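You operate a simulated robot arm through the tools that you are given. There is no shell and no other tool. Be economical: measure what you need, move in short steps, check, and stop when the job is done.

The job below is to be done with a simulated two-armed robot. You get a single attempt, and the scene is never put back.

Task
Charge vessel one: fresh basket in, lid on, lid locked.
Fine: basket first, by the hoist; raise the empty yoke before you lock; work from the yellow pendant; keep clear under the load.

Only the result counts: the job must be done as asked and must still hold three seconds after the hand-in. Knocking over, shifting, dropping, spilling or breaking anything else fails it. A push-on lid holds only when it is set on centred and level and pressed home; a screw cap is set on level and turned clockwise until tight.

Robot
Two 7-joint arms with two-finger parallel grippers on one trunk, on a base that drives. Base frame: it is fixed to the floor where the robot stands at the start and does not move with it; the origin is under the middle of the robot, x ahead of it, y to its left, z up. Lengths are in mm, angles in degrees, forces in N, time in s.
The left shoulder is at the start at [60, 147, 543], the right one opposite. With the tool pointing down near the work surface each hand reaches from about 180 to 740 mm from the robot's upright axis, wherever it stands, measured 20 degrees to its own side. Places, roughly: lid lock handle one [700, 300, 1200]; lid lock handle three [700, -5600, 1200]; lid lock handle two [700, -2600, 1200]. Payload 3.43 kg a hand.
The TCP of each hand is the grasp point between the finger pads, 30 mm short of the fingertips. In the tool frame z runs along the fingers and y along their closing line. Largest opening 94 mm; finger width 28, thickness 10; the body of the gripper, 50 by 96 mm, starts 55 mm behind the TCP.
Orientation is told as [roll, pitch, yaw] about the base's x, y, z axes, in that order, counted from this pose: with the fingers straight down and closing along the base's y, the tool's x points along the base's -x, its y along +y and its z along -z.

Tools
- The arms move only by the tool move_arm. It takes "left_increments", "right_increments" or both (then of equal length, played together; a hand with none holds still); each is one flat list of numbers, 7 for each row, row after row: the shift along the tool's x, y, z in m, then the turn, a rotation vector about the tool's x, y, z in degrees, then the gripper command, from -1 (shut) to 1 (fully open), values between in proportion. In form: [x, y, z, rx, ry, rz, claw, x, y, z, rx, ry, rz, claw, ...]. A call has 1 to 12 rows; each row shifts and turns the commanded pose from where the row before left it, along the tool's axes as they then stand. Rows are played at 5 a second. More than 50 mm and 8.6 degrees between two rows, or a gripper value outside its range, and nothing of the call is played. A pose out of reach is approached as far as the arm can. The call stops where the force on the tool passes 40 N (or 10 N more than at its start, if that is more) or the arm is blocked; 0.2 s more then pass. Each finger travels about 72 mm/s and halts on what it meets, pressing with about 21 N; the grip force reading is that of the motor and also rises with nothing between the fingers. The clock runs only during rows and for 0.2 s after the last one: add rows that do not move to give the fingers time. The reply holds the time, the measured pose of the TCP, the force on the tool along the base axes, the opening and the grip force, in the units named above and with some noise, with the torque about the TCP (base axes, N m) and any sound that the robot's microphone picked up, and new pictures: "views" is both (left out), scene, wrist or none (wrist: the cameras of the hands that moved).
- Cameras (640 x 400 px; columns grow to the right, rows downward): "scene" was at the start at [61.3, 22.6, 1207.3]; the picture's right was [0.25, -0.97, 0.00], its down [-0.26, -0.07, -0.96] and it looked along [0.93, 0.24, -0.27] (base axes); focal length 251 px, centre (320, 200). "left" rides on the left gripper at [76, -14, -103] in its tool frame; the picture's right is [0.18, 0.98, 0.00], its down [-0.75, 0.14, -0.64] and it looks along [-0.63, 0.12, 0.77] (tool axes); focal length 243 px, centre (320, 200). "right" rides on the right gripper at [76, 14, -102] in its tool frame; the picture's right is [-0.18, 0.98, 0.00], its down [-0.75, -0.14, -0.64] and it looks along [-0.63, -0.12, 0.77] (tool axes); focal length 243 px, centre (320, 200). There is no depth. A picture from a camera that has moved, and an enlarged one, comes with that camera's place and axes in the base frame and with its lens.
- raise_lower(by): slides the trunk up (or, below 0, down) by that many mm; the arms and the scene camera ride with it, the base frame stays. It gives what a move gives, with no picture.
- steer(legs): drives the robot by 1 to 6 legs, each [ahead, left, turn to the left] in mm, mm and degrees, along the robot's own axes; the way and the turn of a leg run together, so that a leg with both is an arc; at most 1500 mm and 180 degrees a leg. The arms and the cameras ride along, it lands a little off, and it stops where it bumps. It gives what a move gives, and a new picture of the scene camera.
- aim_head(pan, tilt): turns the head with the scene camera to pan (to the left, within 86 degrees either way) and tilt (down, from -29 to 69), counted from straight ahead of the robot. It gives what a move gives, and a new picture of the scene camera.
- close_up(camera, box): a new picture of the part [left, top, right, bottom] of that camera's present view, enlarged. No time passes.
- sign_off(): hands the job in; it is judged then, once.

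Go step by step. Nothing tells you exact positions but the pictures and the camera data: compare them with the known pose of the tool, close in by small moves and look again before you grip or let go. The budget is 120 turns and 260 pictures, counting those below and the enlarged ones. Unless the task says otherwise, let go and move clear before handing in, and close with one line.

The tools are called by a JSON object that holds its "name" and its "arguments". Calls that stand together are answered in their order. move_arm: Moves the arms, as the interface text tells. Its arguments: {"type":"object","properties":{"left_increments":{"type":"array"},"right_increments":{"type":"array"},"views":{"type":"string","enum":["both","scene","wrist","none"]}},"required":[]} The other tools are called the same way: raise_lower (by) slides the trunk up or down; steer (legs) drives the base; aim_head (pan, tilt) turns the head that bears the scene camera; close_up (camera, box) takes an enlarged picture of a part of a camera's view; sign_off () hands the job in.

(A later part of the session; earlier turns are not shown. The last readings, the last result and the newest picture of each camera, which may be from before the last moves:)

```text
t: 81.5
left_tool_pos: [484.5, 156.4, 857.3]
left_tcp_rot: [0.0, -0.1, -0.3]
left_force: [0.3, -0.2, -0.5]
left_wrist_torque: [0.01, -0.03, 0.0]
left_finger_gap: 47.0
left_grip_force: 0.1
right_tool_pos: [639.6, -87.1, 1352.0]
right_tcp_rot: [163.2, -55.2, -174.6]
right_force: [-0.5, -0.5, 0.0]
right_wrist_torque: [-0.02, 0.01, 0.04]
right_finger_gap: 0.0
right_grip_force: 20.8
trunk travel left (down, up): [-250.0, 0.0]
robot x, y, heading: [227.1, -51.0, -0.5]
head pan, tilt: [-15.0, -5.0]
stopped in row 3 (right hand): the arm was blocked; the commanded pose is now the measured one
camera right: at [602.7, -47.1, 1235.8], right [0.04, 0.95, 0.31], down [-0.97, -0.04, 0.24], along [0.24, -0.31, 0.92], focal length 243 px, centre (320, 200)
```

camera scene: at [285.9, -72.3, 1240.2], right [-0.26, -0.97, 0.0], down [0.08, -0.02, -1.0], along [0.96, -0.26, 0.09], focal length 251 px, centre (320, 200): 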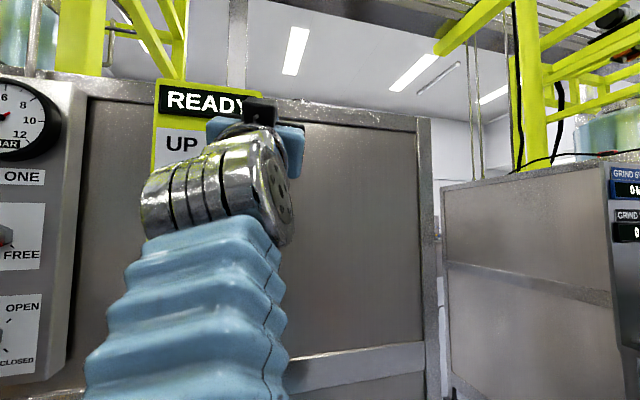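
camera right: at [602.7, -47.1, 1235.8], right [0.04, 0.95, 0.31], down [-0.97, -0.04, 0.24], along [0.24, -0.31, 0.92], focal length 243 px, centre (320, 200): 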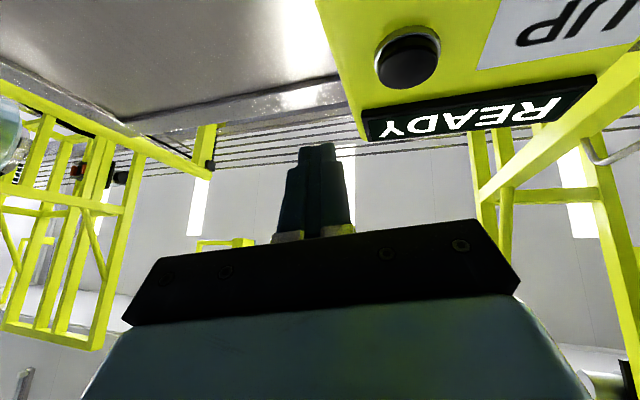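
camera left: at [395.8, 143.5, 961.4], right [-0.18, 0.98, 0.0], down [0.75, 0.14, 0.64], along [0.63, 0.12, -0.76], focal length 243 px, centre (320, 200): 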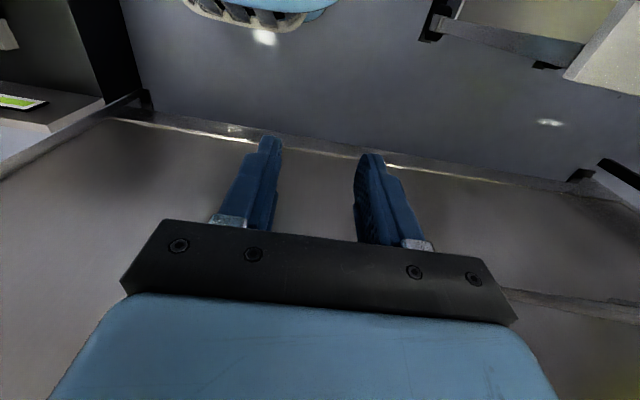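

The right arm is against a joint limit because it reaches inward. I shift the base left 90 mm (and 40 back) so the pendant is in front of the right shoulder, and unwind the wrist a bit.

{"name": "steer", "arguments": {"legs": [[-40, 90, 0]]}}

{"name": "move_arm", "arguments": {"right_increments": [0.0075, -0.009, -0.04, 0, 0, 0, -1, 0.0075, -0.009, -0.04, 0, 0, 0, -1, 0, 0, 0, -4.9, 1, 3.3, -1, 0, 0, 0, -4.9, 1, 3.3, -1, 0, 0, 0, 0, 0, 0, -1], "views": "both"}}

```text
t: 82.7
left_tool_pos: [444.4, 247.4, 858.7]
left_tcp_rot: [0.0, -0.1, -0.2]
left_force: [0.4, -0.6, 0.6]
left_wrist_torque: [0.01, -0.05, -0.02]
left_finger_gap: 47.2
left_grip_force: 0.2
right_tool_pos: [600.2, 4.2, 1352.1]
right_tcp_rot: [163.1, -55.2, -174.4]
right_force: [1.3, 0.6, -0.7]
right_wrist_torque: [-0.03, 0.0, -0.01]
right_finger_gap: 0.2
right_grip_force: 20.8
trunk travel left (down, up): [-250.0, 0.0]
robot x, y, heading: [191.2, 39.5, -0.1]
head pan, tilt: [-15.0, -5.0]
camera scene: at [246.2, 17.5, 1240.2], right [-0.26, -0.97, 0.0], down [0.08, -0.02, -1.0], along [0.96, -0.26, 0.09], focal length 251 px, centre (320, 200)
```

scene: 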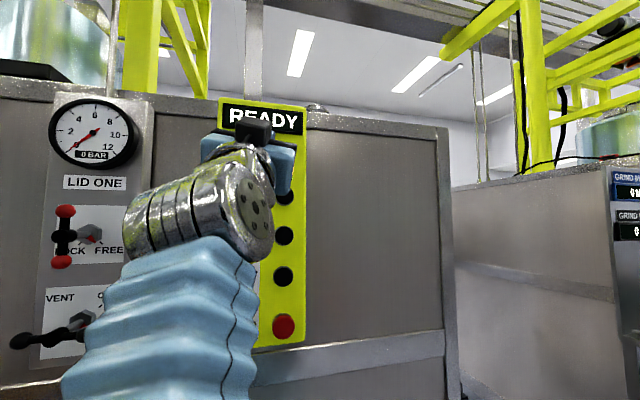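

```text
t: 83.2
left_tool_pos: [445.2, 245.9, 859.1]
left_tcp_rot: [0.0, -0.1, -0.1]
left_force: [-0.5, 0.0, 0.7]
left_wrist_torque: [0.01, 0.0, 0.03]
left_finger_gap: 46.8
left_grip_force: 0.1
right_tool_pos: [629.7, -70.9, 1283.7]
right_tcp_rot: [162.1, -59.6, 174.8]
right_force: [-0.3, -0.9, 0.0]
right_wrist_torque: [0.02, 0.0, 0.01]
right_finger_gap: 0.0
right_grip_force: 21.0
trunk travel left (down, up): [-250.0, 0.0]
robot x, y, heading: [192.9, 38.9, -0.1]
head pan, tilt: [-15.0, -5.0]
stopped in row 2 (right hand): the arm was blocked; the commanded pose is now the measured one
camera scene: at [246.2, 17.1, 1240.3], right [-0.26, -0.97, 0.0], down [0.08, -0.02, -1.0], along [0.96, -0.26, 0.09], focal length 251 px, centre (320, 200)
camera right: at [592.9, -22.4, 1171.6], right [0.25, 0.92, 0.31], down [-0.94, 0.15, 0.32], along [0.25, -0.37, 0.9], focal length 243 px, centre (320, 200)
```

scene: 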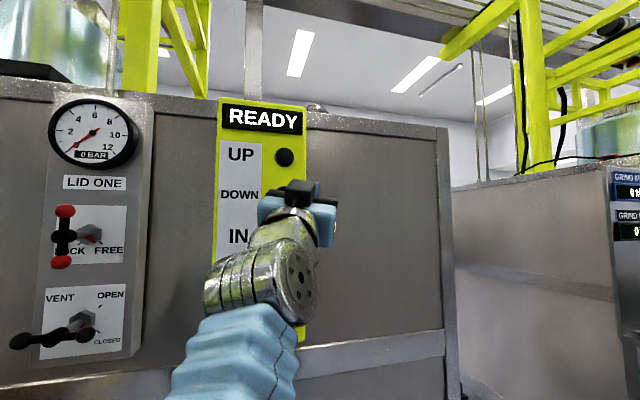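
right: 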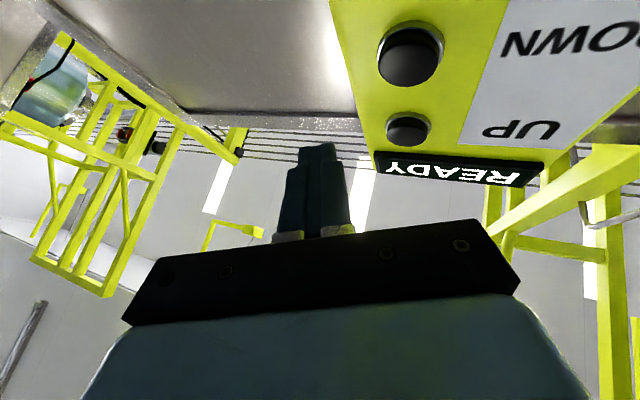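

The arm is near its stretch limit and wanders. I pull it back and down into the middle of its workspace first.

{"name": "move_arm", "arguments": {"right_increments": [0.012, -0.016, -0.042, 0, 0, 0, -1, 0.013, -0.016, -0.042, 0, 0, 0, -1, 0.013, -0.016, -0.042, 0, 0, 0, -1, 0.013, -0.016, -0.042, 0, 0, 0, -1, 0, 0, 0, 0, 0, 0, -1], "views": "wrist"}}

```text
t: 83.8
left_tool_pos: [444.5, 246.6, 858.8]
left_tcp_rot: [-0.3, -0.1, -0.3]
left_force: [0.4, -0.1, -0.1]
left_wrist_torque: [-0.01, 0.01, 0.01]
left_finger_gap: 47.1
left_grip_force: 0.0
right_tool_pos: [616.8, -129.7, 1202.4]
right_tcp_rot: [163.4, -63.3, 164.1]
right_force: [0.1, 0.4, -0.1]
right_wrist_torque: [0.02, 0.0, -0.01]
right_finger_gap: 0.1
right_grip_force: 20.7
trunk travel left (down, up): [-250.0, 0.0]
robot x, y, heading: [187.8, 42.0, -0.3]
head pan, tilt: [-15.0, -5.0]
stopped in row 3 (right hand): the arm was blocked; the commanded pose is now the measured one
camera right: at [581.2, -74.4, 1091.7], right [0.42, 0.86, 0.29], down [-0.88, 0.3, 0.38], along [0.24, -0.41, 0.88], focal length 243 px, centre (320, 200)
```

right: 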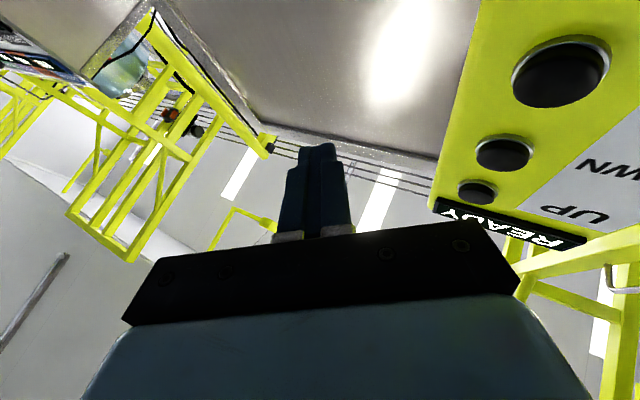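

A wrist joint seems at its stop because of the upward tilt; I rotate the tool back down toward level.

{"name": "move_arm", "arguments": {"right_increments": [0, 0, 0, 0, 8.5, 0, -1, 0, 0, 0, 0, 8.5, 0, -1, 0, 0, 0, 0, 8.5, 0, -1, 0, 0, 0, 0, 8.5, 0, -1, 0, 0, 0, 0, 8.5, 0, -1, 0, 0, 0, 0, 8.5, 0, -1, 0, 0, 0, 0, 0, 0, -1], "views": "both"}}

```text
t: 84.5
left_tool_pos: [442.5, 247.4, 857.2]
left_tcp_rot: [-0.1, -0.1, -0.4]
left_force: [-0.1, -0.9, 0.1]
left_wrist_torque: [-0.01, 0.02, 0.01]
left_finger_gap: 47.2
left_grip_force: 0.0
right_tool_pos: [624.9, -78.5, 1188.2]
right_tcp_rot: [-173.3, -78.9, 136.9]
right_force: [0.6, -0.2, 1.0]
right_wrist_torque: [-0.01, 0.03, 0.02]
right_finger_gap: 0.2
right_grip_force: 21.1
trunk travel left (down, up): [-250.0, 0.0]
robot x, y, heading: [189.1, 39.9, 0.0]
head pan, tilt: [-15.0, -5.0]
stopped in row 3 (right hand): the arm was blocked; the commanded pose is now the measured one
camera scene: at [246.2, 17.2, 1240.2], right [-0.26, -0.97, 0.0], down [0.08, -0.02, -1.0], along [0.96, -0.26, 0.09], focal length 251 px, centre (320, 200)
camera right: at [563.5, -18.5, 1094.1], right [0.56, 0.81, 0.16], down [-0.7, 0.36, 0.62], along [0.45, -0.46, 0.77], focal length 243 px, centre (320, 200)
```

scene: 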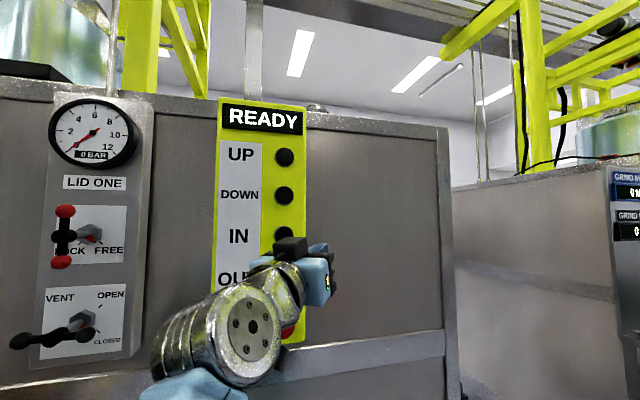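
right: 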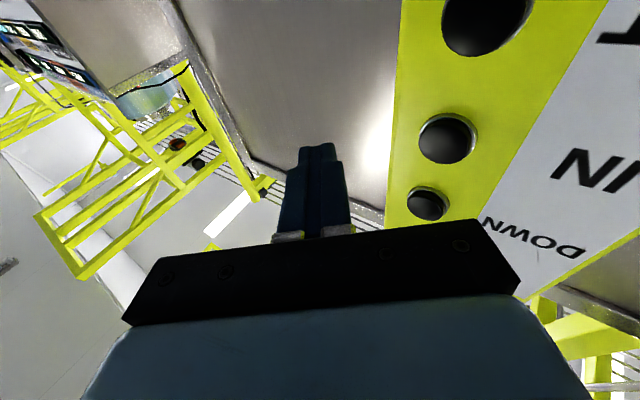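

The hand is yawed right ~36°; I yaw it back left (-rx) in steps.

{"name": "move_arm", "arguments": {"right_increments": [0, 0, -0.02, -8, 0, 0, -1, 0, 0, -0.02, -8, 0, 0, -1, 0, 0, -0.02, -8, 0, 0, -1, 0, 0, -0.02, -8, 0, 0, -1, 0, 0, 0, 0, 0, 0, -1], "views": "wrist"}}

```text
t: 85.1
left_tool_pos: [442.7, 246.5, 858.3]
left_tcp_rot: [-0.1, -0.2, -0.4]
left_force: [-0.8, 1.7, 0.5]
left_wrist_torque: [-0.05, 0.0, 0.0]
left_finger_gap: 46.9
left_grip_force: 0.0
right_tool_pos: [648.9, -133.2, 1152.4]
right_tcp_rot: [-136.5, -78.9, 98.7]
right_force: [0.3, 0.4, -0.7]
right_wrist_torque: [0.03, -0.02, -0.04]
right_finger_gap: 0.0
right_grip_force: 21.7
trunk travel left (down, up): [-250.0, 0.0]
robot x, y, heading: [191.5, 41.5, -0.3]
head pan, tilt: [-15.0, -5.0]
stopped in row 2 (right hand): the arm was blocked; the commanded pose is now the measured one
camera right: at [581.9, -75.8, 1062.0], right [0.6, 0.8, 0.05], down [-0.61, 0.42, 0.67], along [0.51, -0.43, 0.74], focal length 243 px, centre (320, 200)
```

right: 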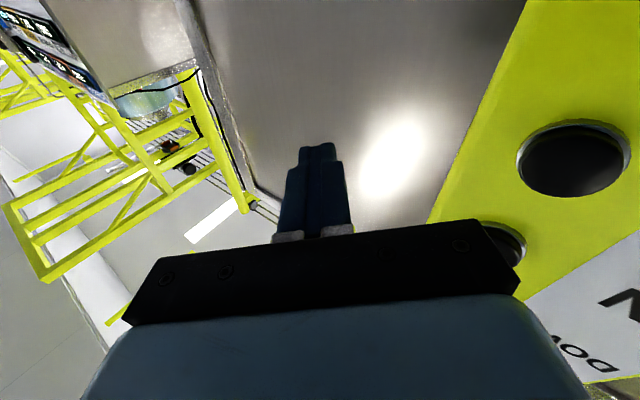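

I look at the whole right arm to understand the jam.

{"name": "aim_head", "arguments": {"pan": -35, "tilt": 30}}

```text
t: 86.1
left_tool_pos: [442.9, 245.5, 858.2]
left_tcp_rot: [-0.1, 0.0, -0.3]
left_force: [0.0, -0.5, 0.0]
left_wrist_torque: [0.01, -0.02, -0.02]
left_finger_gap: 47.0
left_grip_force: 0.1
right_tool_pos: [651.1, -135.3, 1152.3]
right_tcp_rot: [-136.4, -79.0, 98.4]
right_force: [0.4, 0.5, -0.1]
right_wrist_torque: [0.02, 0.03, 0.0]
right_finger_gap: 0.0
right_grip_force: 20.6
trunk travel left (down, up): [-250.0, 0.0]
robot x, y, heading: [189.5, 39.9, -0.3]
head pan, tilt: [-35.0, 30.0]
camera scene: at [235.7, -11.6, 1184.2], right [-0.58, -0.82, 0.0], down [-0.41, 0.29, -0.87], along [0.71, -0.5, -0.5], focal length 251 px, centre (320, 200)
```

scene: 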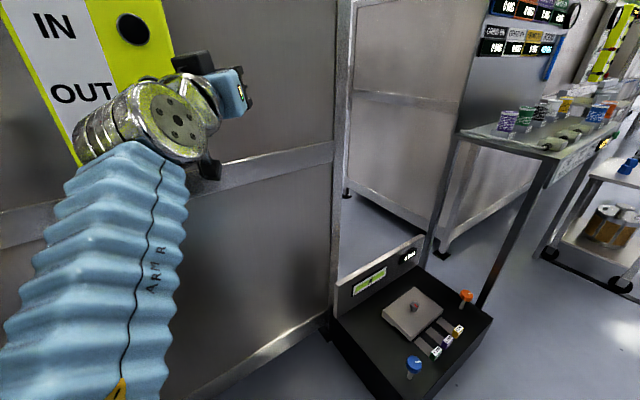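

The right elbow has swung inward across the body. I move the hand outward to the right and back to let it unfold.

{"name": "move_arm", "arguments": {"right_increments": [0.021, -0.036, 0.009, 0, 0, 0, -1, 0.021, -0.036, 0.009, 0, 0, 0, -1, 0.021, -0.036, 0.009, 0, 0, 0, -1, 0.021, -0.036, 0.009, 0, 0, 0, -1, 0, 0, 0, 0, 0, 0, -1], "views": "scene"}}

```text
t: 86.8
left_tool_pos: [444.5, 247.1, 857.3]
left_tcp_rot: [-0.1, -0.1, -0.2]
left_force: [-0.1, 0.0, -0.2]
left_wrist_torque: [-0.03, 0.0, -0.01]
left_finger_gap: 47.1
left_grip_force: 0.0
right_tool_pos: [624.3, -276.5, 1096.4]
right_tcp_rot: [-121.4, -77.6, 74.2]
right_force: [-0.3, 0.5, -0.5]
right_wrist_torque: [0.01, 0.0, -0.02]
right_finger_gap: 0.0
right_grip_force: 21.2
trunk travel left (down, up): [-250.0, 0.0]
robot x, y, heading: [191.6, 42.9, -0.2]
head pan, tilt: [-35.0, 30.0]
stopped in row 3 (right hand): the arm was blocked; the commanded pose is now the measured one
camera scene: at [235.7, -10.8, 1184.2], right [-0.58, -0.82, 0.0], down [-0.41, 0.29, -0.87], along [0.71, -0.5, -0.5], focal length 251 px, centre (320, 200)
```

scene: 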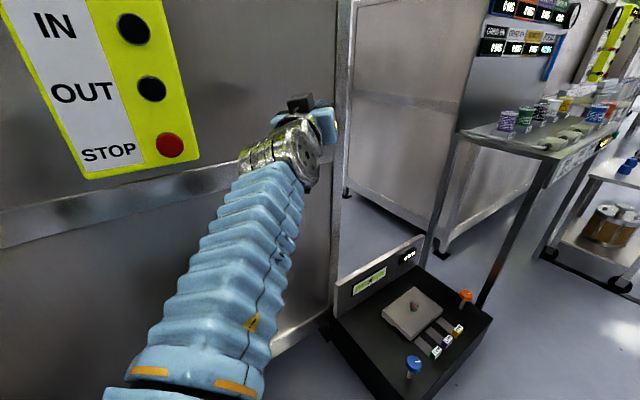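

Good, it's unfolding. I continue back, out and down.

{"name": "move_arm", "arguments": {"right_increments": [0.028, -0.024, -0.016, 0, 0, 0, -1, 0.028, -0.024, -0.016, 0, 0, 0, -1, 0.028, -0.024, -0.016, 0, 0, 0, -1, 0.028, -0.024, -0.016, 0, 0, 0, -1, 0, 0, 0, 0, 0, 0, -1], "views": "scene"}}

```text
t: 87.5
left_tool_pos: [443.9, 247.4, 858.1]
left_tcp_rot: [-0.1, -0.2, -0.3]
left_force: [-0.1, -0.8, -0.1]
left_wrist_torque: [-0.01, 0.01, 0.0]
left_finger_gap: 46.9
left_grip_force: 0.1
right_tool_pos: [549.1, -352.1, 1021.4]
right_tcp_rot: [-107.2, -76.1, 50.9]
right_force: [-0.5, 0.1, 0.5]
right_wrist_torque: [-0.02, -0.01, -0.01]
right_finger_gap: 0.0
right_grip_force: 21.2
trunk travel left (down, up): [-250.0, 0.0]
robot x, y, heading: [191.0, 42.0, 0.1]
head pan, tilt: [-35.0, 30.0]
stopped in row 3 (right hand): the arm was blocked; the commanded pose is now the measured one
camera scene: at [235.8, -11.4, 1184.2], right [-0.58, -0.82, 0.0], down [-0.41, 0.29, -0.87], along [0.71, -0.5, -0.5], focal length 251 px, centre (320, 200)
```

scene: 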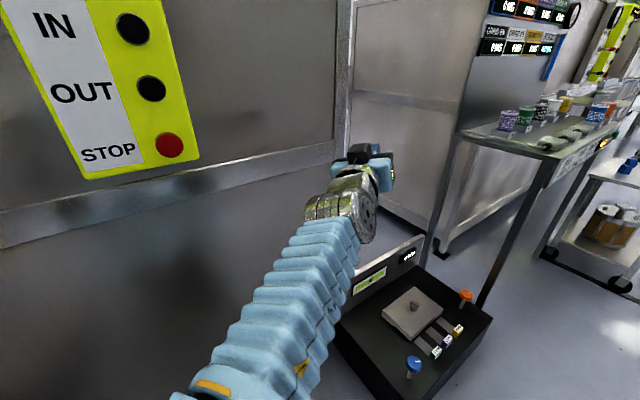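

Now I tip the tool downwards (back toward the rest pose) to free the wrist.

{"name": "move_arm", "arguments": {"right_increments": [0, 0, -0.01, 0, 8, 0, -1, 0, 0, -0.01, 0, 8, 0, -1, 0, 0, -0.01, 0, 8, 0, -1, 0, 0, -0.01, 0, 8, 0, -1, 0, 0, -0.01, 0, 8, 0, -1, 0, 0, -0.01, 0, 8, 0, -1, 0, 0, -0.01, 0, 8, 0, -1, 0, 0, -0.01, 0, 8, 0, -1], "views": "scene"}}

```text
t: 89.3
left_tool_pos: [444.3, 246.4, 858.0]
left_tcp_rot: [0.0, -0.2, -0.2]
left_force: [0.6, -0.1, -0.3]
left_wrist_torque: [-0.02, -0.03, 0.01]
left_finger_gap: 47.1
left_grip_force: 0.0
right_tool_pos: [516.6, -290.1, 1050.9]
right_tcp_rot: [-15.2, -29.2, -49.1]
right_force: [0.0, 0.3, -0.4]
right_wrist_torque: [0.0, -0.01, 0.01]
right_finger_gap: 0.0
right_grip_force: 21.2
trunk travel left (down, up): [-250.0, 0.0]
robot x, y, heading: [191.6, 40.3, -0.2]
head pan, tilt: [-35.0, 30.0]
camera scene: at [235.6, -11.5, 1184.1], right [-0.58, -0.82, 0.0], down [-0.41, 0.29, -0.87], along [0.71, -0.5, -0.5], focal length 251 px, centre (320, 200)
```

scene: 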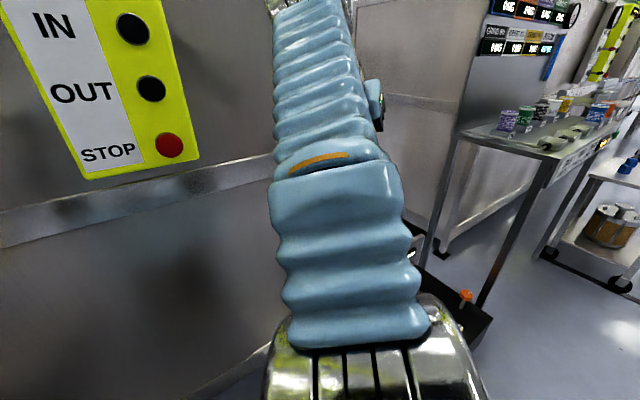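

The arm is free again. I yaw it back to straight and bring it in front of the right shoulder.

{"name": "move_arm", "arguments": {"right_increments": [0, 0, 0, 0, 0, -8, -1, 0, 0, 0, 0, 0, -8, -1, 0, 0, 0, 0, 0, -8, -1, 0, 0, 0, 0, 0, -8, -1, 0, 0, 0, 0, 0, -8, -1, 0, 0, 0, 0, 0, -6, -1, 0, 0, 0, 0, 0, 0, -1], "views": "wrist"}}

```text
t: 91.0
left_tool_pos: [444.9, 246.7, 858.0]
left_tcp_rot: [-0.2, -0.1, -0.3]
left_force: [0.2, 0.4, 0.2]
left_wrist_torque: [0.01, -0.01, -0.01]
left_finger_gap: 47.0
left_grip_force: 0.0
right_tool_pos: [516.6, -289.1, 1052.1]
right_tcp_rot: [-31.3, -10.0, -4.3]
right_force: [0.2, 0.3, 0.1]
right_wrist_torque: [-0.01, -0.02, -0.01]
right_finger_gap: 0.0
right_grip_force: 20.9
trunk travel left (down, up): [-250.0, 0.0]
robot x, y, heading: [192.3, 40.1, -0.2]
head pan, tilt: [-35.0, 30.0]
camera right: at [433.5, -218.8, 1117.0], right [0.33, 0.82, -0.47], down [0.65, 0.16, 0.74], along [0.69, -0.55, -0.48], focal length 243 px, centre (320, 200)
```

right: 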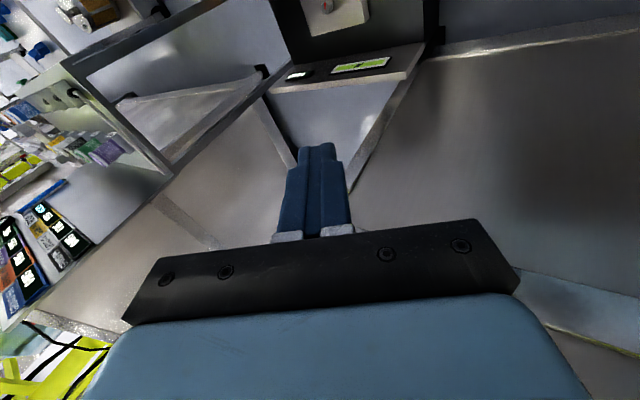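

{"name": "move_arm", "arguments": {"right_increments": [0, 0.03, 0, -8, 0, 0, -1, 0, 0.03, 0, -8, 0, 0, -1, 0, 0.03, 0, -8, 0, 0, -1, 0, 0.03, 0, -7, 0, 0, -1, 0.03, 0.03, 0, 0, 0, 0, -1, 0.03, 0.03, 0, 0, 0, 0, -1, 0, 0, 0, 0, 0, 0, -1], "views": "scene"}}

```text
t: 92.5
left_tool_pos: [443.8, 245.8, 858.5]
left_tcp_rot: [0.0, -0.2, -0.3]
left_force: [0.0, 1.3, 0.1]
left_wrist_torque: [0.02, -0.01, -0.03]
left_finger_gap: 47.0
left_grip_force: 0.0
right_tool_pos: [477.0, -114.6, 1002.7]
right_tcp_rot: [-0.2, -10.1, -4.4]
right_force: [0.6, 0.0, -0.5]
right_wrist_torque: [-0.02, 0.02, 0.04]
right_finger_gap: 0.0
right_grip_force: 21.2
trunk travel left (down, up): [-250.0, 0.0]
robot x, y, heading: [188.7, 44.3, -0.1]
head pan, tilt: [-35.0, 30.0]
camera scene: at [235.5, -11.5, 1184.2], right [-0.58, -0.82, 0.0], down [-0.41, 0.29, -0.87], along [0.71, -0.5, -0.5], focal length 251 px, centre (320, 200)
```

scene: 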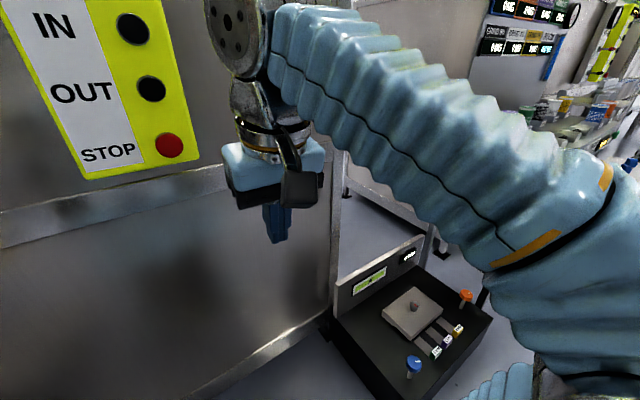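

Restored cleanly with the elbow outward. Now I shift the base left a little and pitch the tool level, keeping straight.

{"name": "steer", "arguments": {"legs": [[0, 30, 0]]}}

{"name": "move_arm", "arguments": {"right_increments": [0, 0, 0, 0, -8.5, -1, -1, 0, 0, 0, 0, -8.5, -1, -1, 0, 0, 0, 0, -8.5, -1, -1, 0, 0, 0, 0, -8.5, -1, -1, 0, 0, 0, 0, -8.5, 0, -1, 0, 0, 0, 0, -8.5, 0, -1, 0, 0, 0, 0, -8.5, 0, -1, 0, 0, 0, 0, -8.5, 0, -1, 0, 0, 0, 0, -8.5, 0, -1, 0, 0, 0, 0, 0, 0, -1], "views": "none"}}

{"name": "move_arm", "arguments": {"right_increments": [-0.045, 0, 0, 0, 0, 0, -1, -0.045, 0, 0, 0, 0, 0, -1, -0.045, 0, 0, 0, 0, 0, -1, -0.045, 0, 0, 0, 0, 0, -1, -0.045, 0, 0, 0, 0, 0, -1, 0, 0, 0, 0, 0, 0, -1], "views": "wrist"}}

```text
t: 93.4
left_tool_pos: [444.2, 276.9, 859.1]
left_tcp_rot: [-0.1, -0.1, -0.2]
left_force: [-0.7, -0.3, 0.5]
left_wrist_torque: [-0.01, 0.02, 0.03]
left_finger_gap: 46.9
left_grip_force: 0.2
right_tool_pos: [477.3, -84.4, 1004.7]
right_tcp_rot: [-0.2, -10.2, -4.4]
right_force: [-0.3, 0.4, 0.2]
right_wrist_torque: [-0.03, 0.01, -0.02]
right_finger_gap: 0.1
right_grip_force: 20.6
trunk travel left (down, up): [-250.0, 0.0]
robot x, y, heading: [193.7, 70.0, -0.2]
head pan, tilt: [-35.0, 30.0]
camera scene: at [235.7, 18.8, 1184.1], right [-0.58, -0.82, 0.0], down [-0.41, 0.29, -0.87], along [0.71, -0.5, -0.5], focal length 251 px, centre (320, 200)
```

scene: 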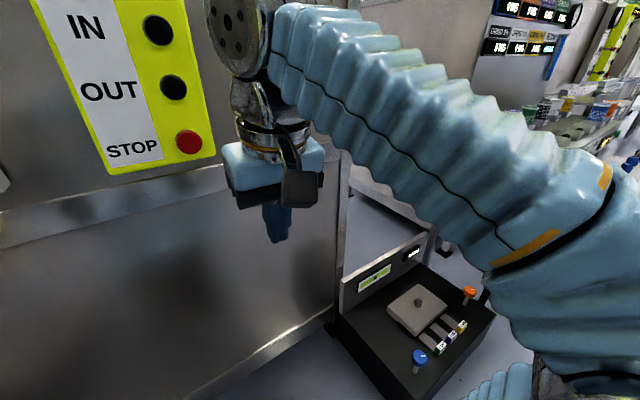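

```text
t: 95.6
left_tool_pos: [444.1, 277.1, 859.3]
left_tcp_rot: [-0.2, -0.1, -0.2]
left_force: [-0.4, -0.4, -0.8]
left_wrist_torque: [0.01, 0.03, -0.02]
left_finger_gap: 46.8
left_grip_force: 0.0
right_tool_pos: [479.1, -86.0, 1003.2]
right_tcp_rot: [-30.8, -86.0, 29.8]
right_force: [0.2, 0.1, -0.4]
right_wrist_torque: [-0.02, 0.0, -0.02]
right_finger_gap: 0.1
right_grip_force: 20.9
trunk travel left (down, up): [-250.0, 0.0]
robot x, y, heading: [192.5, 72.4, -0.2]
head pan, tilt: [-35.0, 30.0]
```

```text
t: 97.0
left_tool_pos: [444.6, 277.3, 857.6]
left_tcp_rot: [-0.1, -0.2, -0.4]
left_force: [0.1, -0.3, 0.0]
left_wrist_torque: [0.03, 0.02, 0.0]
left_finger_gap: 46.9
left_grip_force: 0.1
right_tool_pos: [488.4, -77.9, 1227.0]
right_tcp_rot: [-29.9, -86.0, 28.9]
right_force: [0.2, -1.1, 0.5]
right_wrist_torque: [0.03, 0.06, -0.01]
right_finger_gap: 0.3
right_grip_force: 21.3
trunk travel left (down, up): [-250.0, 0.0]
robot x, y, heading: [191.5, 76.9, -0.1]
head pan, tilt: [-35.0, 30.0]
camera right: at [383.0, -64.9, 1158.1], right [0.03, 0.99, 0.15], down [-0.6, -0.1, 0.8], along [0.8, -0.11, 0.59], focal length 243 px, centre (320, 200)
```

right: 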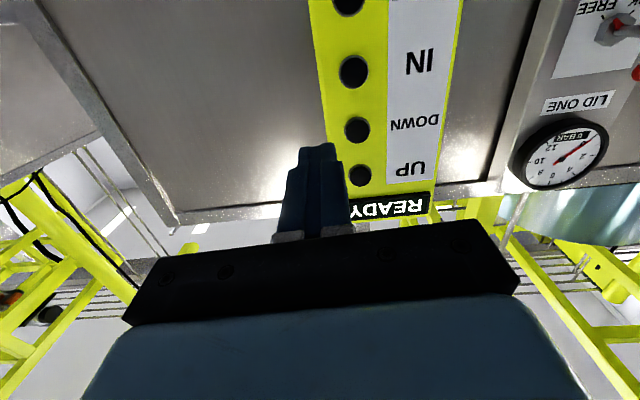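

Clean pose now. I raise toward UP height with a slight upward pitch, staying back from the panel.

{"name": "move_arm", "arguments": {"right_increments": [-0.04, 0.011, 0, 0, -4, 0, -1, -0.04, 0.011, 0, 0, -4, 0, -1, -0.04, 0.011, 0, 0, -4, 0, -1, 0, 0, 0, 0, 0, 0, -1], "views": "wrist"}}

```text
t: 98.0
left_tool_pos: [444.8, 277.7, 857.4]
left_tcp_rot: [-0.1, -0.1, -0.3]
left_force: [0.3, 0.3, -0.6]
left_wrist_torque: [-0.03, 0.03, 0.02]
left_finger_gap: 46.8
left_grip_force: 0.0
right_tool_pos: [492.9, -43.3, 1347.0]
right_tcp_rot: [-168.0, -81.5, 167.0]
right_force: [0.7, 0.1, 0.3]
right_wrist_torque: [-0.01, 0.0, -0.01]
right_finger_gap: 0.2
right_grip_force: 21.0
trunk travel left (down, up): [-250.0, 0.0]
robot x, y, heading: [191.7, 70.0, -0.1]
head pan, tilt: [-35.0, 30.0]
camera right: at [403.2, -30.7, 1256.5], right [-0.01, 0.99, 0.15], down [-0.75, -0.11, 0.66], along [0.67, -0.11, 0.74], focal length 243 px, centre (320, 200)
```

right: 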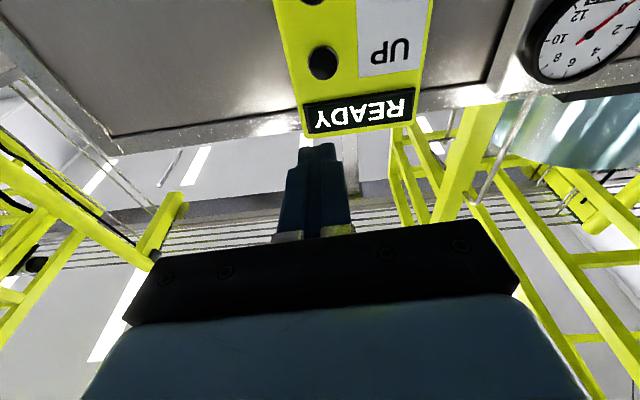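

All reachable. I drive the base forward 150 mm and check alignment.

{"name": "steer", "arguments": {"legs": [[152, 0, 0]]}}

{"name": "close_up", "arguments": {"camera": "right", "box": [0, 0, 640, 400]}}

{"name": "aim_head", "arguments": {"pan": 75, "tilt": 10}}

```text
t: 99.4
left_tool_pos: [596.6, 275.4, 859.4]
left_tcp_rot: [-0.1, -0.2, -0.4]
left_force: [-0.7, -0.3, -0.2]
left_wrist_torque: [0.0, -0.01, -0.02]
left_finger_gap: 47.1
left_grip_force: 0.0
right_tool_pos: [642.4, -43.6, 1346.5]
right_tcp_rot: [-167.6, -81.5, 166.6]
right_force: [-1.3, 0.3, -0.2]
right_wrist_torque: [-0.03, 0.0, -0.01]
right_finger_gap: 0.1
right_grip_force: 21.1
trunk travel left (down, up): [-250.0, 0.0]
robot x, y, heading: [341.0, 72.7, -0.1]
head pan, tilt: [-35.0, 30.0]
camera scene: at [386.0, 16.3, 1187.8], right [-0.59, -0.8, 0.0], down [-0.37, 0.28, -0.89], along [0.71, -0.53, -0.46], focal length 251 px, centre (320, 200)
```

scene: 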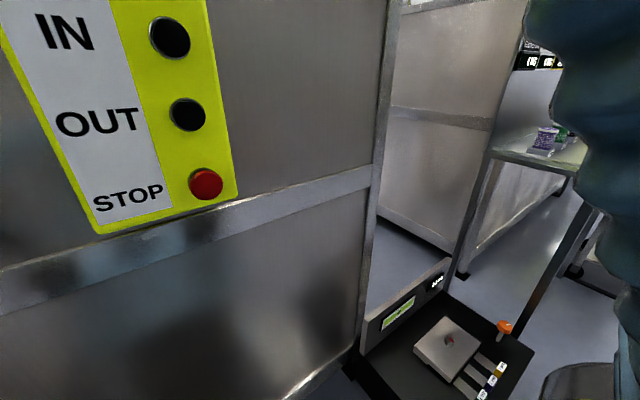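

```text
1.00 times, centred on (320, 200) of right (not enlarged: the box is as wide or as high as the picture)
camera zoom: at [553.0, -31.4, 1256.4], right [-0.01, 0.99, 0.15], down [-0.75, -0.11, 0.66], along [0.67, -0.11, 0.74], focal length 243 px, centre (320, 200)
```

zoom: 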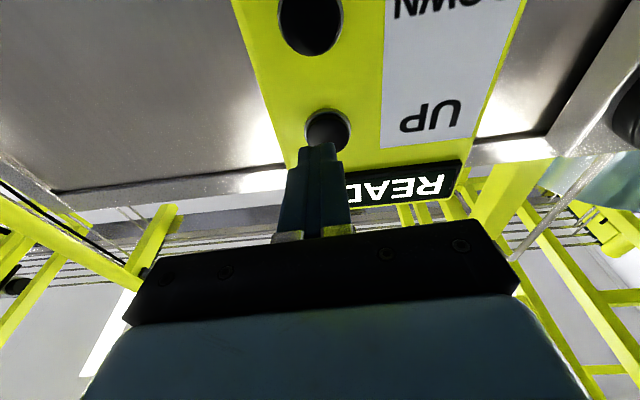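

```text
t: 101.2
left_tool_pos: [595.6, 276.7, 857.8]
left_tcp_rot: [-0.2, -0.2, -0.4]
left_force: [-0.4, 0.3, -0.4]
left_wrist_torque: [0.03, 0.0, 0.0]
left_finger_gap: 47.2
left_grip_force: 0.1
right_tool_pos: [648.0, -49.5, 1344.0]
right_tcp_rot: [-169.4, -81.9, 168.4]
right_force: [-0.5, 0.1, -0.7]
right_wrist_torque: [-0.01, 0.0, 0.0]
right_finger_gap: 0.0
right_grip_force: 21.4
trunk travel left (down, up): [-250.0, 0.0]
robot x, y, heading: [342.7, 74.0, -0.4]
head pan, tilt: [75.0, 10.0]
camera scene: at [397.5, 31.9, 1213.9], right [-0.41, -0.91, 0.0], down [-0.18, 0.08, -0.98], along [0.89, -0.41, -0.2], focal length 251 px, centre (320, 200)
```

scene: 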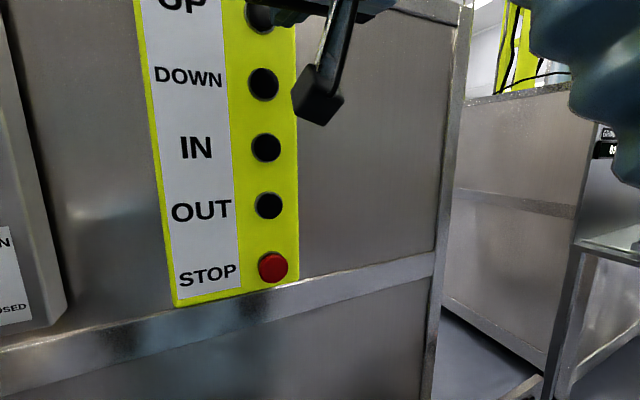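

The head seems not to have completed its turn. I check again.

{"name": "aim_head", "arguments": {"pan": 30, "tilt": 10}}

```text
t: 102.4
left_tool_pos: [595.5, 277.3, 857.8]
left_tcp_rot: [-0.2, -0.3, -0.4]
left_force: [0.3, -0.4, 0.4]
left_wrist_torque: [0.02, -0.02, 0.0]
left_finger_gap: 47.0
left_grip_force: 0.1
right_tool_pos: [647.3, -47.5, 1344.7]
right_tcp_rot: [-169.3, -82.0, 168.4]
right_force: [0.1, 1.4, -0.1]
right_wrist_torque: [0.01, -0.02, 0.01]
right_finger_gap: 0.0
right_grip_force: 21.3
trunk travel left (down, up): [-250.0, 0.0]
robot x, y, heading: [338.6, 75.0, -0.4]
head pan, tilt: [30.0, 10.0]
camera scene: at [397.7, 32.5, 1214.5], right [-0.41, -0.91, 0.0], down [-0.18, 0.08, -0.98], along [0.9, -0.4, -0.19], focal length 251 px, centre (320, 200)
```

scene: 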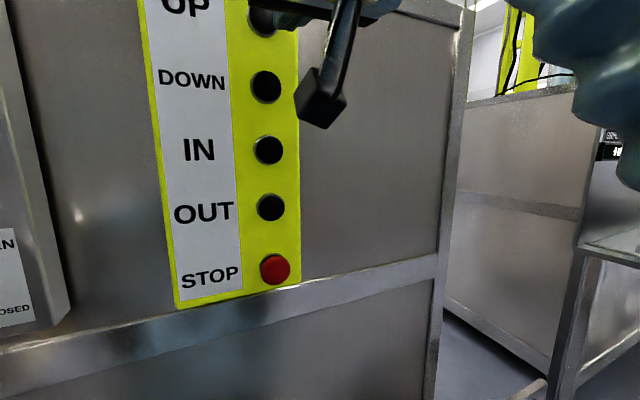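

The right forearm blocks the head. I return the head, lower the hand as it came, turn the head left, then raise the hand again.

{"name": "aim_head", "arguments": {"pan": -35, "tilt": 30}}

{"name": "move_arm", "arguments": {"right_increments": [0.04, -0.011, -0.01, 0, 4, 0, -1, 0.04, -0.011, -0.01, 0, 4, 0, -1, 0.04, -0.011, -0.01, 0, 4, 0, -1, 0.045, 0, 0, 0, 0, 0, -1, 0.045, 0, 0, 0, 0, 0, -1], "views": "none"}}

{"name": "aim_head", "arguments": {"pan": 78, "tilt": 5}}

```text
t: 103.7
left_tool_pos: [595.4, 277.0, 858.5]
left_tcp_rot: [0.0, -0.1, -0.4]
left_force: [-0.7, -0.5, -0.1]
left_wrist_torque: [0.0, 0.01, 0.03]
left_finger_gap: 47.2
left_grip_force: 0.2
right_tool_pos: [641.5, -43.0, 1346.4]
right_tcp_rot: [-167.4, -81.5, 166.6]
right_force: [-0.2, -0.4, 0.4]
right_wrist_torque: [-0.02, -0.02, -0.02]
right_finger_gap: 0.0
right_grip_force: 21.0
trunk travel left (down, up): [-250.0, 0.0]
robot x, y, heading: [341.9, 68.0, -0.3]
head pan, tilt: [-35.0, 30.0]
camera scene: at [386.7, 16.4, 1189.8], right [-0.59, -0.81, 0.0], down [-0.36, 0.26, -0.9], along [0.72, -0.53, -0.45], focal length 251 px, centre (320, 200)
```

scene: 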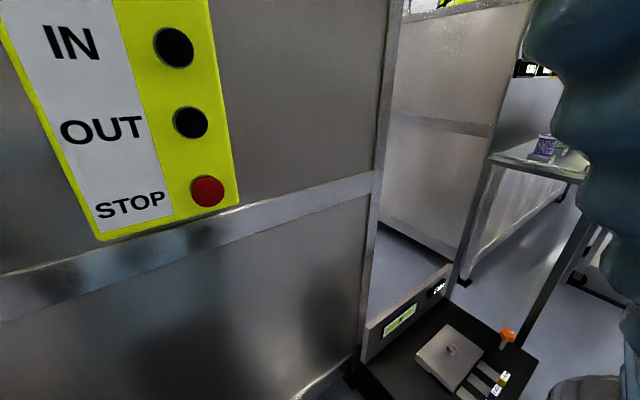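

```text
t: 104.9
left_tool_pos: [595.2, 275.7, 858.4]
left_tcp_rot: [-0.1, -0.2, -0.4]
left_force: [0.1, 0.3, 0.4]
left_wrist_torque: [0.01, 0.01, 0.0]
left_finger_gap: 46.9
left_grip_force: 0.1
right_tool_pos: [616.1, -84.2, 1134.7]
right_tcp_rot: [-26.1, -85.9, 24.9]
right_force: [-0.1, -0.3, -0.1]
right_wrist_torque: [0.0, -0.03, 0.01]
right_finger_gap: 0.1
right_grip_force: 21.4
trunk travel left (down, up): [-250.0, 0.0]
robot x, y, heading: [344.3, 71.1, -0.1]
head pan, tilt: [-35.0, 30.0]
```

```text
t: 106.8
left_tool_pos: [595.9, 276.1, 857.9]
left_tcp_rot: [0.0, -0.1, -0.4]
left_force: [-0.2, 0.0, 0.0]
left_wrist_torque: [0.0, 0.01, 0.01]
left_finger_gap: 46.9
left_grip_force: 0.1
right_tool_pos: [616.5, -82.4, 1136.2]
right_tcp_rot: [-26.6, -85.9, 25.5]
right_force: [-0.3, -0.4, 0.4]
right_wrist_torque: [0.0, -0.02, 0.01]
right_finger_gap: 0.0
right_grip_force: 21.1
trunk travel left (down, up): [-250.0, 0.0]
robot x, y, heading: [341.5, 70.2, -0.3]
head pan, tilt: [78.0, 5.0]
camera scene: at [332.3, 160.2, 1224.6], right [0.98, -0.21, 0.0], down [-0.02, -0.09, -1.0], along [0.21, 0.97, -0.09], focal length 251 px, centre (320, 200)
```

scene: 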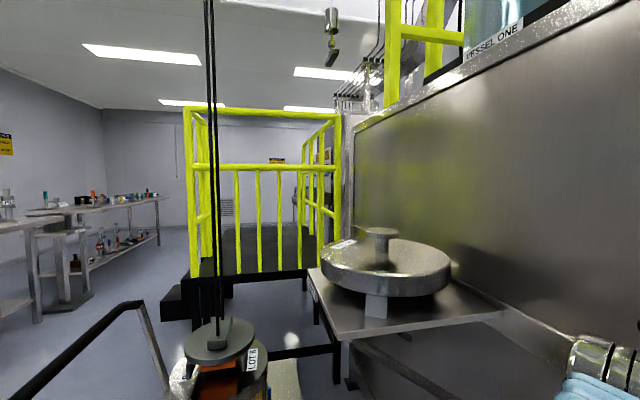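

Head is turned left; the yoke sits on the basket. I raise the right hand back up to the UP line.

{"name": "move_arm", "arguments": {"right_increments": [-0.045, 0, 0, 0, 0, 0, -1, -0.045, 0, 0, 0, 0, 0, -1, -0.04, 0.011, 0.01, 0, -4, 0, -1, -0.04, 0.011, 0.01, 0, -4, 0, -1, -0.04, 0.011, 0.01, 0, -4, 0, -1, 0, 0, 0, 0, 0, 0, -1], "views": "both"}}

```text
t: 108.2
left_tool_pos: [595.7, 276.1, 859.5]
left_tcp_rot: [-0.1, 0.0, -0.4]
left_force: [-0.9, -0.9, 1.0]
left_wrist_torque: [-0.04, 0.02, 0.02]
left_finger_gap: 46.9
left_grip_force: 0.0
right_tool_pos: [650.5, -42.6, 1343.1]
right_tcp_rot: [-167.4, -81.5, 166.5]
right_force: [0.5, -0.3, -1.0]
right_wrist_torque: [-0.01, -0.03, -0.03]
right_finger_gap: 0.0
right_grip_force: 21.0
trunk travel left (down, up): [-250.0, 0.0]
robot x, y, heading: [343.2, 71.4, -0.4]
head pan, tilt: [78.0, 5.0]
camera scene: at [332.5, 160.4, 1224.5], right [0.98, -0.21, 0.0], down [-0.02, -0.09, -1.0], along [0.21, 0.97, -0.09], focal length 251 px, centre (320, 200)
camera right: at [561.0, -29.3, 1253.5], right [-0.01, 0.99, 0.15], down [-0.75, -0.11, 0.66], along [0.67, -0.11, 0.74], focal length 243 px, centre (320, 200)
```

scene: 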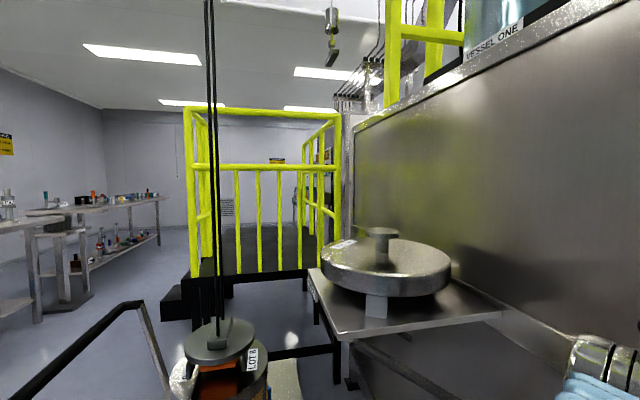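
right: 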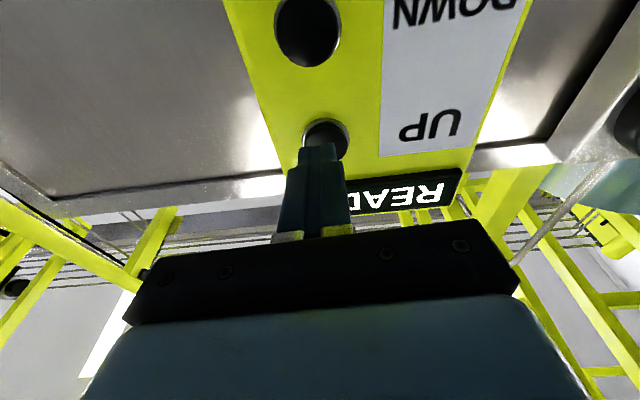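

{"name": "move_arm", "arguments": {"right_increments": [0, 0, 0.02, 0, 0, 0, -1, 0, 0, 0.014, 0, 0, 0, -1, 0, 0, 0.006, 0, 0, 0, -1, 0, 0, 0, 0, 0, 0, -1, 0, 0, 0, 0, 0, 0, -1, 0, 0, 0, 0, 0, 0, -1, 0, 0, -0.02, 0, 0, 0, -1], "views": "both"}}

```text
t: 109.8
left_tool_pos: [595.6, 277.1, 858.4]
left_tcp_rot: [-0.2, -0.1, -0.4]
left_force: [0.5, 0.1, 0.6]
left_wrist_torque: [0.0, 0.02, 0.0]
left_finger_gap: 46.8
left_grip_force: 0.0
right_tool_pos: [670.6, -44.2, 1348.2]
right_tcp_rot: [-167.7, -81.5, 166.9]
right_force: [0.2, -0.2, -0.4]
right_wrist_torque: [0.01, 0.0, 0.0]
right_finger_gap: 0.4
right_grip_force: 20.8
trunk travel left (down, up): [-250.0, 0.0]
robot x, y, heading: [342.7, 70.7, -0.4]
head pan, tilt: [78.0, 5.0]
heard: click
camera scene: at [332.5, 160.3, 1224.7], right [0.98, -0.21, 0.0], down [-0.02, -0.09, -1.0], along [0.21, 0.97, -0.09], focal length 251 px, centre (320, 200)
camera right: at [582.1, -31.1, 1258.6], right [-0.01, 0.99, 0.15], down [-0.75, -0.11, 0.66], along [0.67, -0.11, 0.74], focal length 243 px, centre (320, 200)
```

scene: 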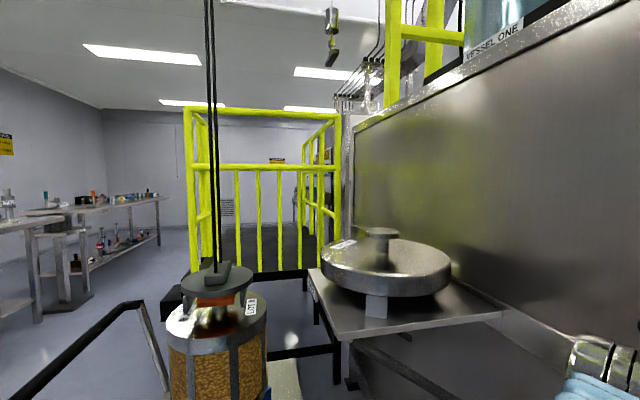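
right: 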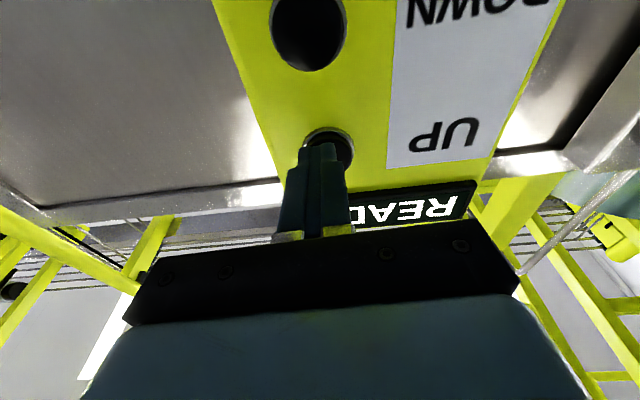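

The basket lifts. I press and hold UP, staying pressed across calls.

{"name": "move_arm", "arguments": {"right_increments": [0, 0, 0.02, 0, 0, 0, -1, 0, 0, 0, 0, 0, 0, -1, 0, 0, 0, 0, 0, 0, -1, 0, 0, 0, 0, 0, 0, -1, 0, 0, 0, 0, 0, 0, -1, 0, 0, 0, 0, 0, 0, -1, 0, 0, 0, 0, 0, 0, -1, 0, 0, 0, 0, 0, 0, -1, 0, 0, 0, 0, 0, 0, -1, 0, 0, 0, 0, 0, 0, -1, 0, 0, 0, 0, 0, 0, -1, 0, 0, 0, 0, 0, 0, -1], "views": "scene"}}

{"name": "move_arm", "arguments": {"right_increments": [0, 0, 0, 0, 0, 0, -1, 0, 0, 0, 0, 0, 0, -1, 0, 0, 0, 0, 0, 0, -1, 0, 0, 0, 0, 0, 0, -1, 0, 0, 0, 0, 0, 0, -1, 0, 0, 0, 0, 0, 0, -1, 0, 0, 0, 0, 0, 0, -1, 0, 0, 0, 0, 0, 0, -1, 0, 0, 0, 0, 0, 0, -1, 0, 0, 0, 0, 0, 0, -1, 0, 0, 0, 0, 0, 0, -1, 0, 0, 0, 0, 0, 0, -1], "views": "none"}}

{"name": "aim_head", "arguments": {"pan": 78, "tilt": -25}}

```text
t: 112.4
left_tool_pos: [594.0, 276.6, 858.5]
left_tcp_rot: [0.0, -0.2, -0.4]
left_force: [-0.5, 0.0, 0.6]
left_wrist_torque: [0.02, 0.01, 0.0]
left_finger_gap: 46.9
left_grip_force: 0.1
right_tool_pos: [688.9, -43.1, 1352.6]
right_tcp_rot: [-167.6, -81.4, 166.7]
right_force: [-10.6, 1.7, -1.8]
right_wrist_torque: [-0.01, 0.09, 0.06]
right_finger_gap: 0.0
right_grip_force: 21.3
trunk travel left (down, up): [-250.0, 0.0]
robot x, y, heading: [343.8, 68.7, -0.2]
head pan, tilt: [78.0, 5.0]
heard: click
camera scene: at [330.6, 160.4, 1224.6], right [0.98, -0.21, 0.0], down [-0.02, -0.09, -1.0], along [0.21, 0.97, -0.09], focal length 251 px, centre (320, 200)
```

scene: 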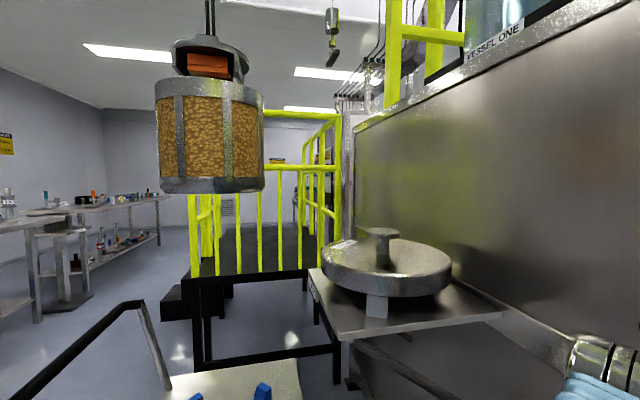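

```text
t: 115.0
left_tool_pos: [593.5, 276.0, 858.2]
left_tcp_rot: [-0.1, -0.3, -0.3]
left_force: [-0.4, 0.6, 0.7]
left_wrist_torque: [-0.02, 0.01, -0.01]
left_finger_gap: 47.2
left_grip_force: 0.1
right_tool_pos: [687.9, -44.2, 1351.6]
right_tcp_rot: [-167.7, -81.4, 166.7]
right_force: [-12.4, -0.1, -0.2]
right_wrist_torque: [0.02, 0.03, 0.0]
right_finger_gap: 0.0
right_grip_force: 20.8
trunk travel left (down, up): [-250.0, 0.0]
robot x, y, heading: [345.4, 71.5, -0.4]
head pan, tilt: [78.0, 5.0]
```

```text
t: 116.0
left_tool_pos: [594.1, 275.9, 858.3]
left_tcp_rot: [-0.1, -0.1, -0.4]
left_force: [0.2, 0.1, -0.2]
left_wrist_torque: [0.01, 0.01, 0.01]
left_finger_gap: 47.0
left_grip_force: 0.0
right_tool_pos: [688.3, -42.6, 1352.5]
right_tcp_rot: [-167.6, -81.4, 166.6]
right_force: [-11.4, -0.3, -0.2]
right_wrist_torque: [-0.03, 0.04, 0.04]
right_finger_gap: 0.3
right_grip_force: 20.7
trunk travel left (down, up): [-250.0, 0.0]
robot x, y, heading: [343.8, 72.6, -0.2]
head pan, tilt: [78.0, -25.0]
camera scene: at [326.1, 140.0, 1268.1], right [0.98, -0.21, 0.0], down [0.09, 0.41, -0.91], along [0.19, 0.89, 0.42], focal length 251 px, centre (320, 200)
```

scene: 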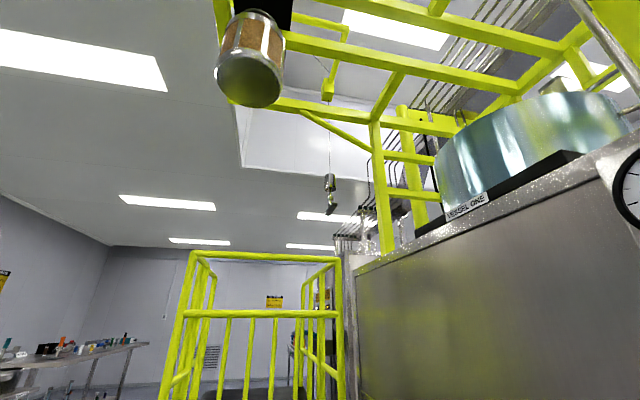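

Nearly at the top. I hold a little more, then release.

{"name": "move_arm", "arguments": {"right_increments": [0, 0, 0, 0, 0, 0, -1, 0, 0, 0, 0, 0, 0, -1, 0, 0, 0, 0, 0, 0, -1, 0, 0, 0, 0, 0, 0, -1, 0, 0, 0, 0, 0, 0, -1, 0, 0, 0, 0, 0, 0, -1, 0, 0, 0, 0, 0, 0, -1, 0, 0, 0, 0, 0, 0, -1, 0, 0, -0.025, 0, 0, 0, -1], "views": "both"}}

```text
t: 118.0
left_tool_pos: [595.9, 277.1, 857.2]
left_tcp_rot: [-0.1, -0.1, -0.4]
left_force: [1.2, 0.9, -0.7]
left_wrist_torque: [-0.05, -0.02, -0.02]
left_finger_gap: 47.0
left_grip_force: 0.0
right_tool_pos: [667.8, -44.7, 1346.9]
right_tcp_rot: [-167.4, -81.5, 166.5]
right_force: [0.4, -0.2, 0.0]
right_wrist_torque: [-0.01, -0.01, -0.02]
right_finger_gap: 0.0
right_grip_force: 21.3
trunk travel left (down, up): [-250.0, 0.0]
robot x, y, heading: [342.4, 74.6, -0.3]
head pan, tilt: [78.0, -25.0]
camera scene: at [328.1, 140.1, 1268.2], right [0.98, -0.21, 0.0], down [0.09, 0.41, -0.91], along [0.19, 0.89, 0.42], focal length 251 px, centre (320, 200)
camera right: at [577.9, -31.7, 1257.1], right [-0.01, 0.99, 0.15], down [-0.75, -0.11, 0.66], along [0.67, -0.11, 0.74], focal length 243 px, centre (320, 200)
```

scene: 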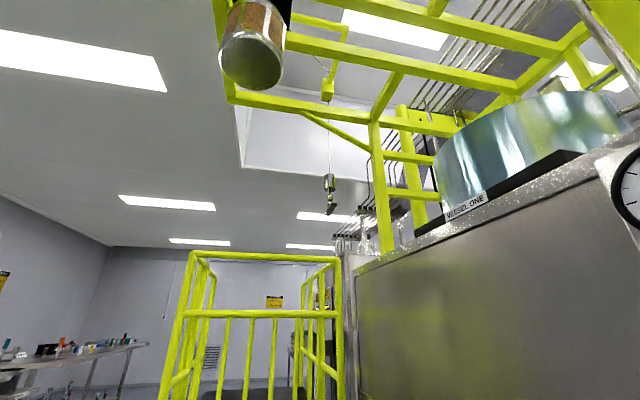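
right: 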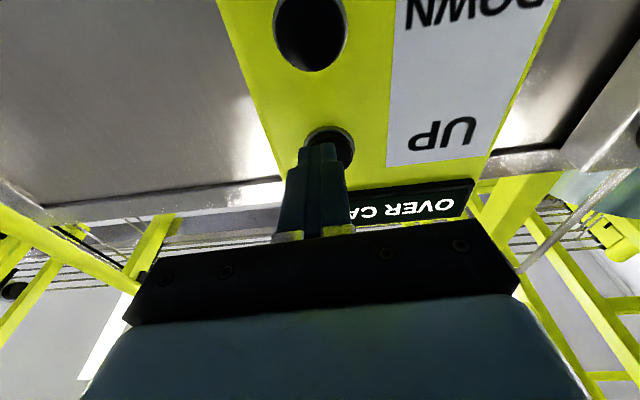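

The hoist is at the top, display OVER CART. Next: IN. I move the finger down to the IN button.

{"name": "move_arm", "arguments": {"right_increments": [0.043, 0, -0.01, 0, 3, 0, -1, 0.043, 0, 0, 0, 3, 0, -1, 0.043, 0, 0, 0, 2, 0, -1, 0, 0, 0, 0, 0, 0, -1], "views": "wrist"}}

```text
t: 119.0
left_tool_pos: [596.0, 274.7, 858.8]
left_tcp_rot: [-0.2, -0.2, -0.4]
left_force: [0.0, 0.2, 1.1]
left_wrist_torque: [0.02, 0.01, -0.02]
left_finger_gap: 46.9
left_grip_force: 0.1
right_tool_pos: [667.5, -46.0, 1217.4]
right_tcp_rot: [-99.9, -88.1, 98.7]
right_force: [0.5, -0.1, 0.1]
right_wrist_torque: [-0.02, -0.01, -0.01]
right_finger_gap: 0.0
right_grip_force: 20.9
trunk travel left (down, up): [-250.0, 0.0]
robot x, y, heading: [342.4, 72.7, -0.2]
head pan, tilt: [78.0, -25.0]
camera right: at [566.4, -33.2, 1140.5], right [0.02, 0.99, 0.15], down [-0.65, -0.11, 0.75], along [0.76, -0.11, 0.64], focal length 243 px, centre (320, 200)
```

right: 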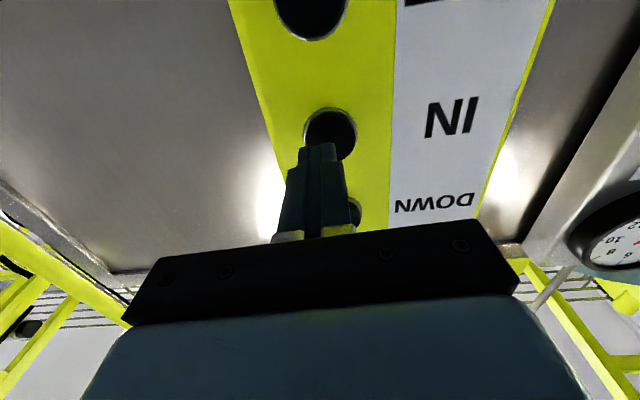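

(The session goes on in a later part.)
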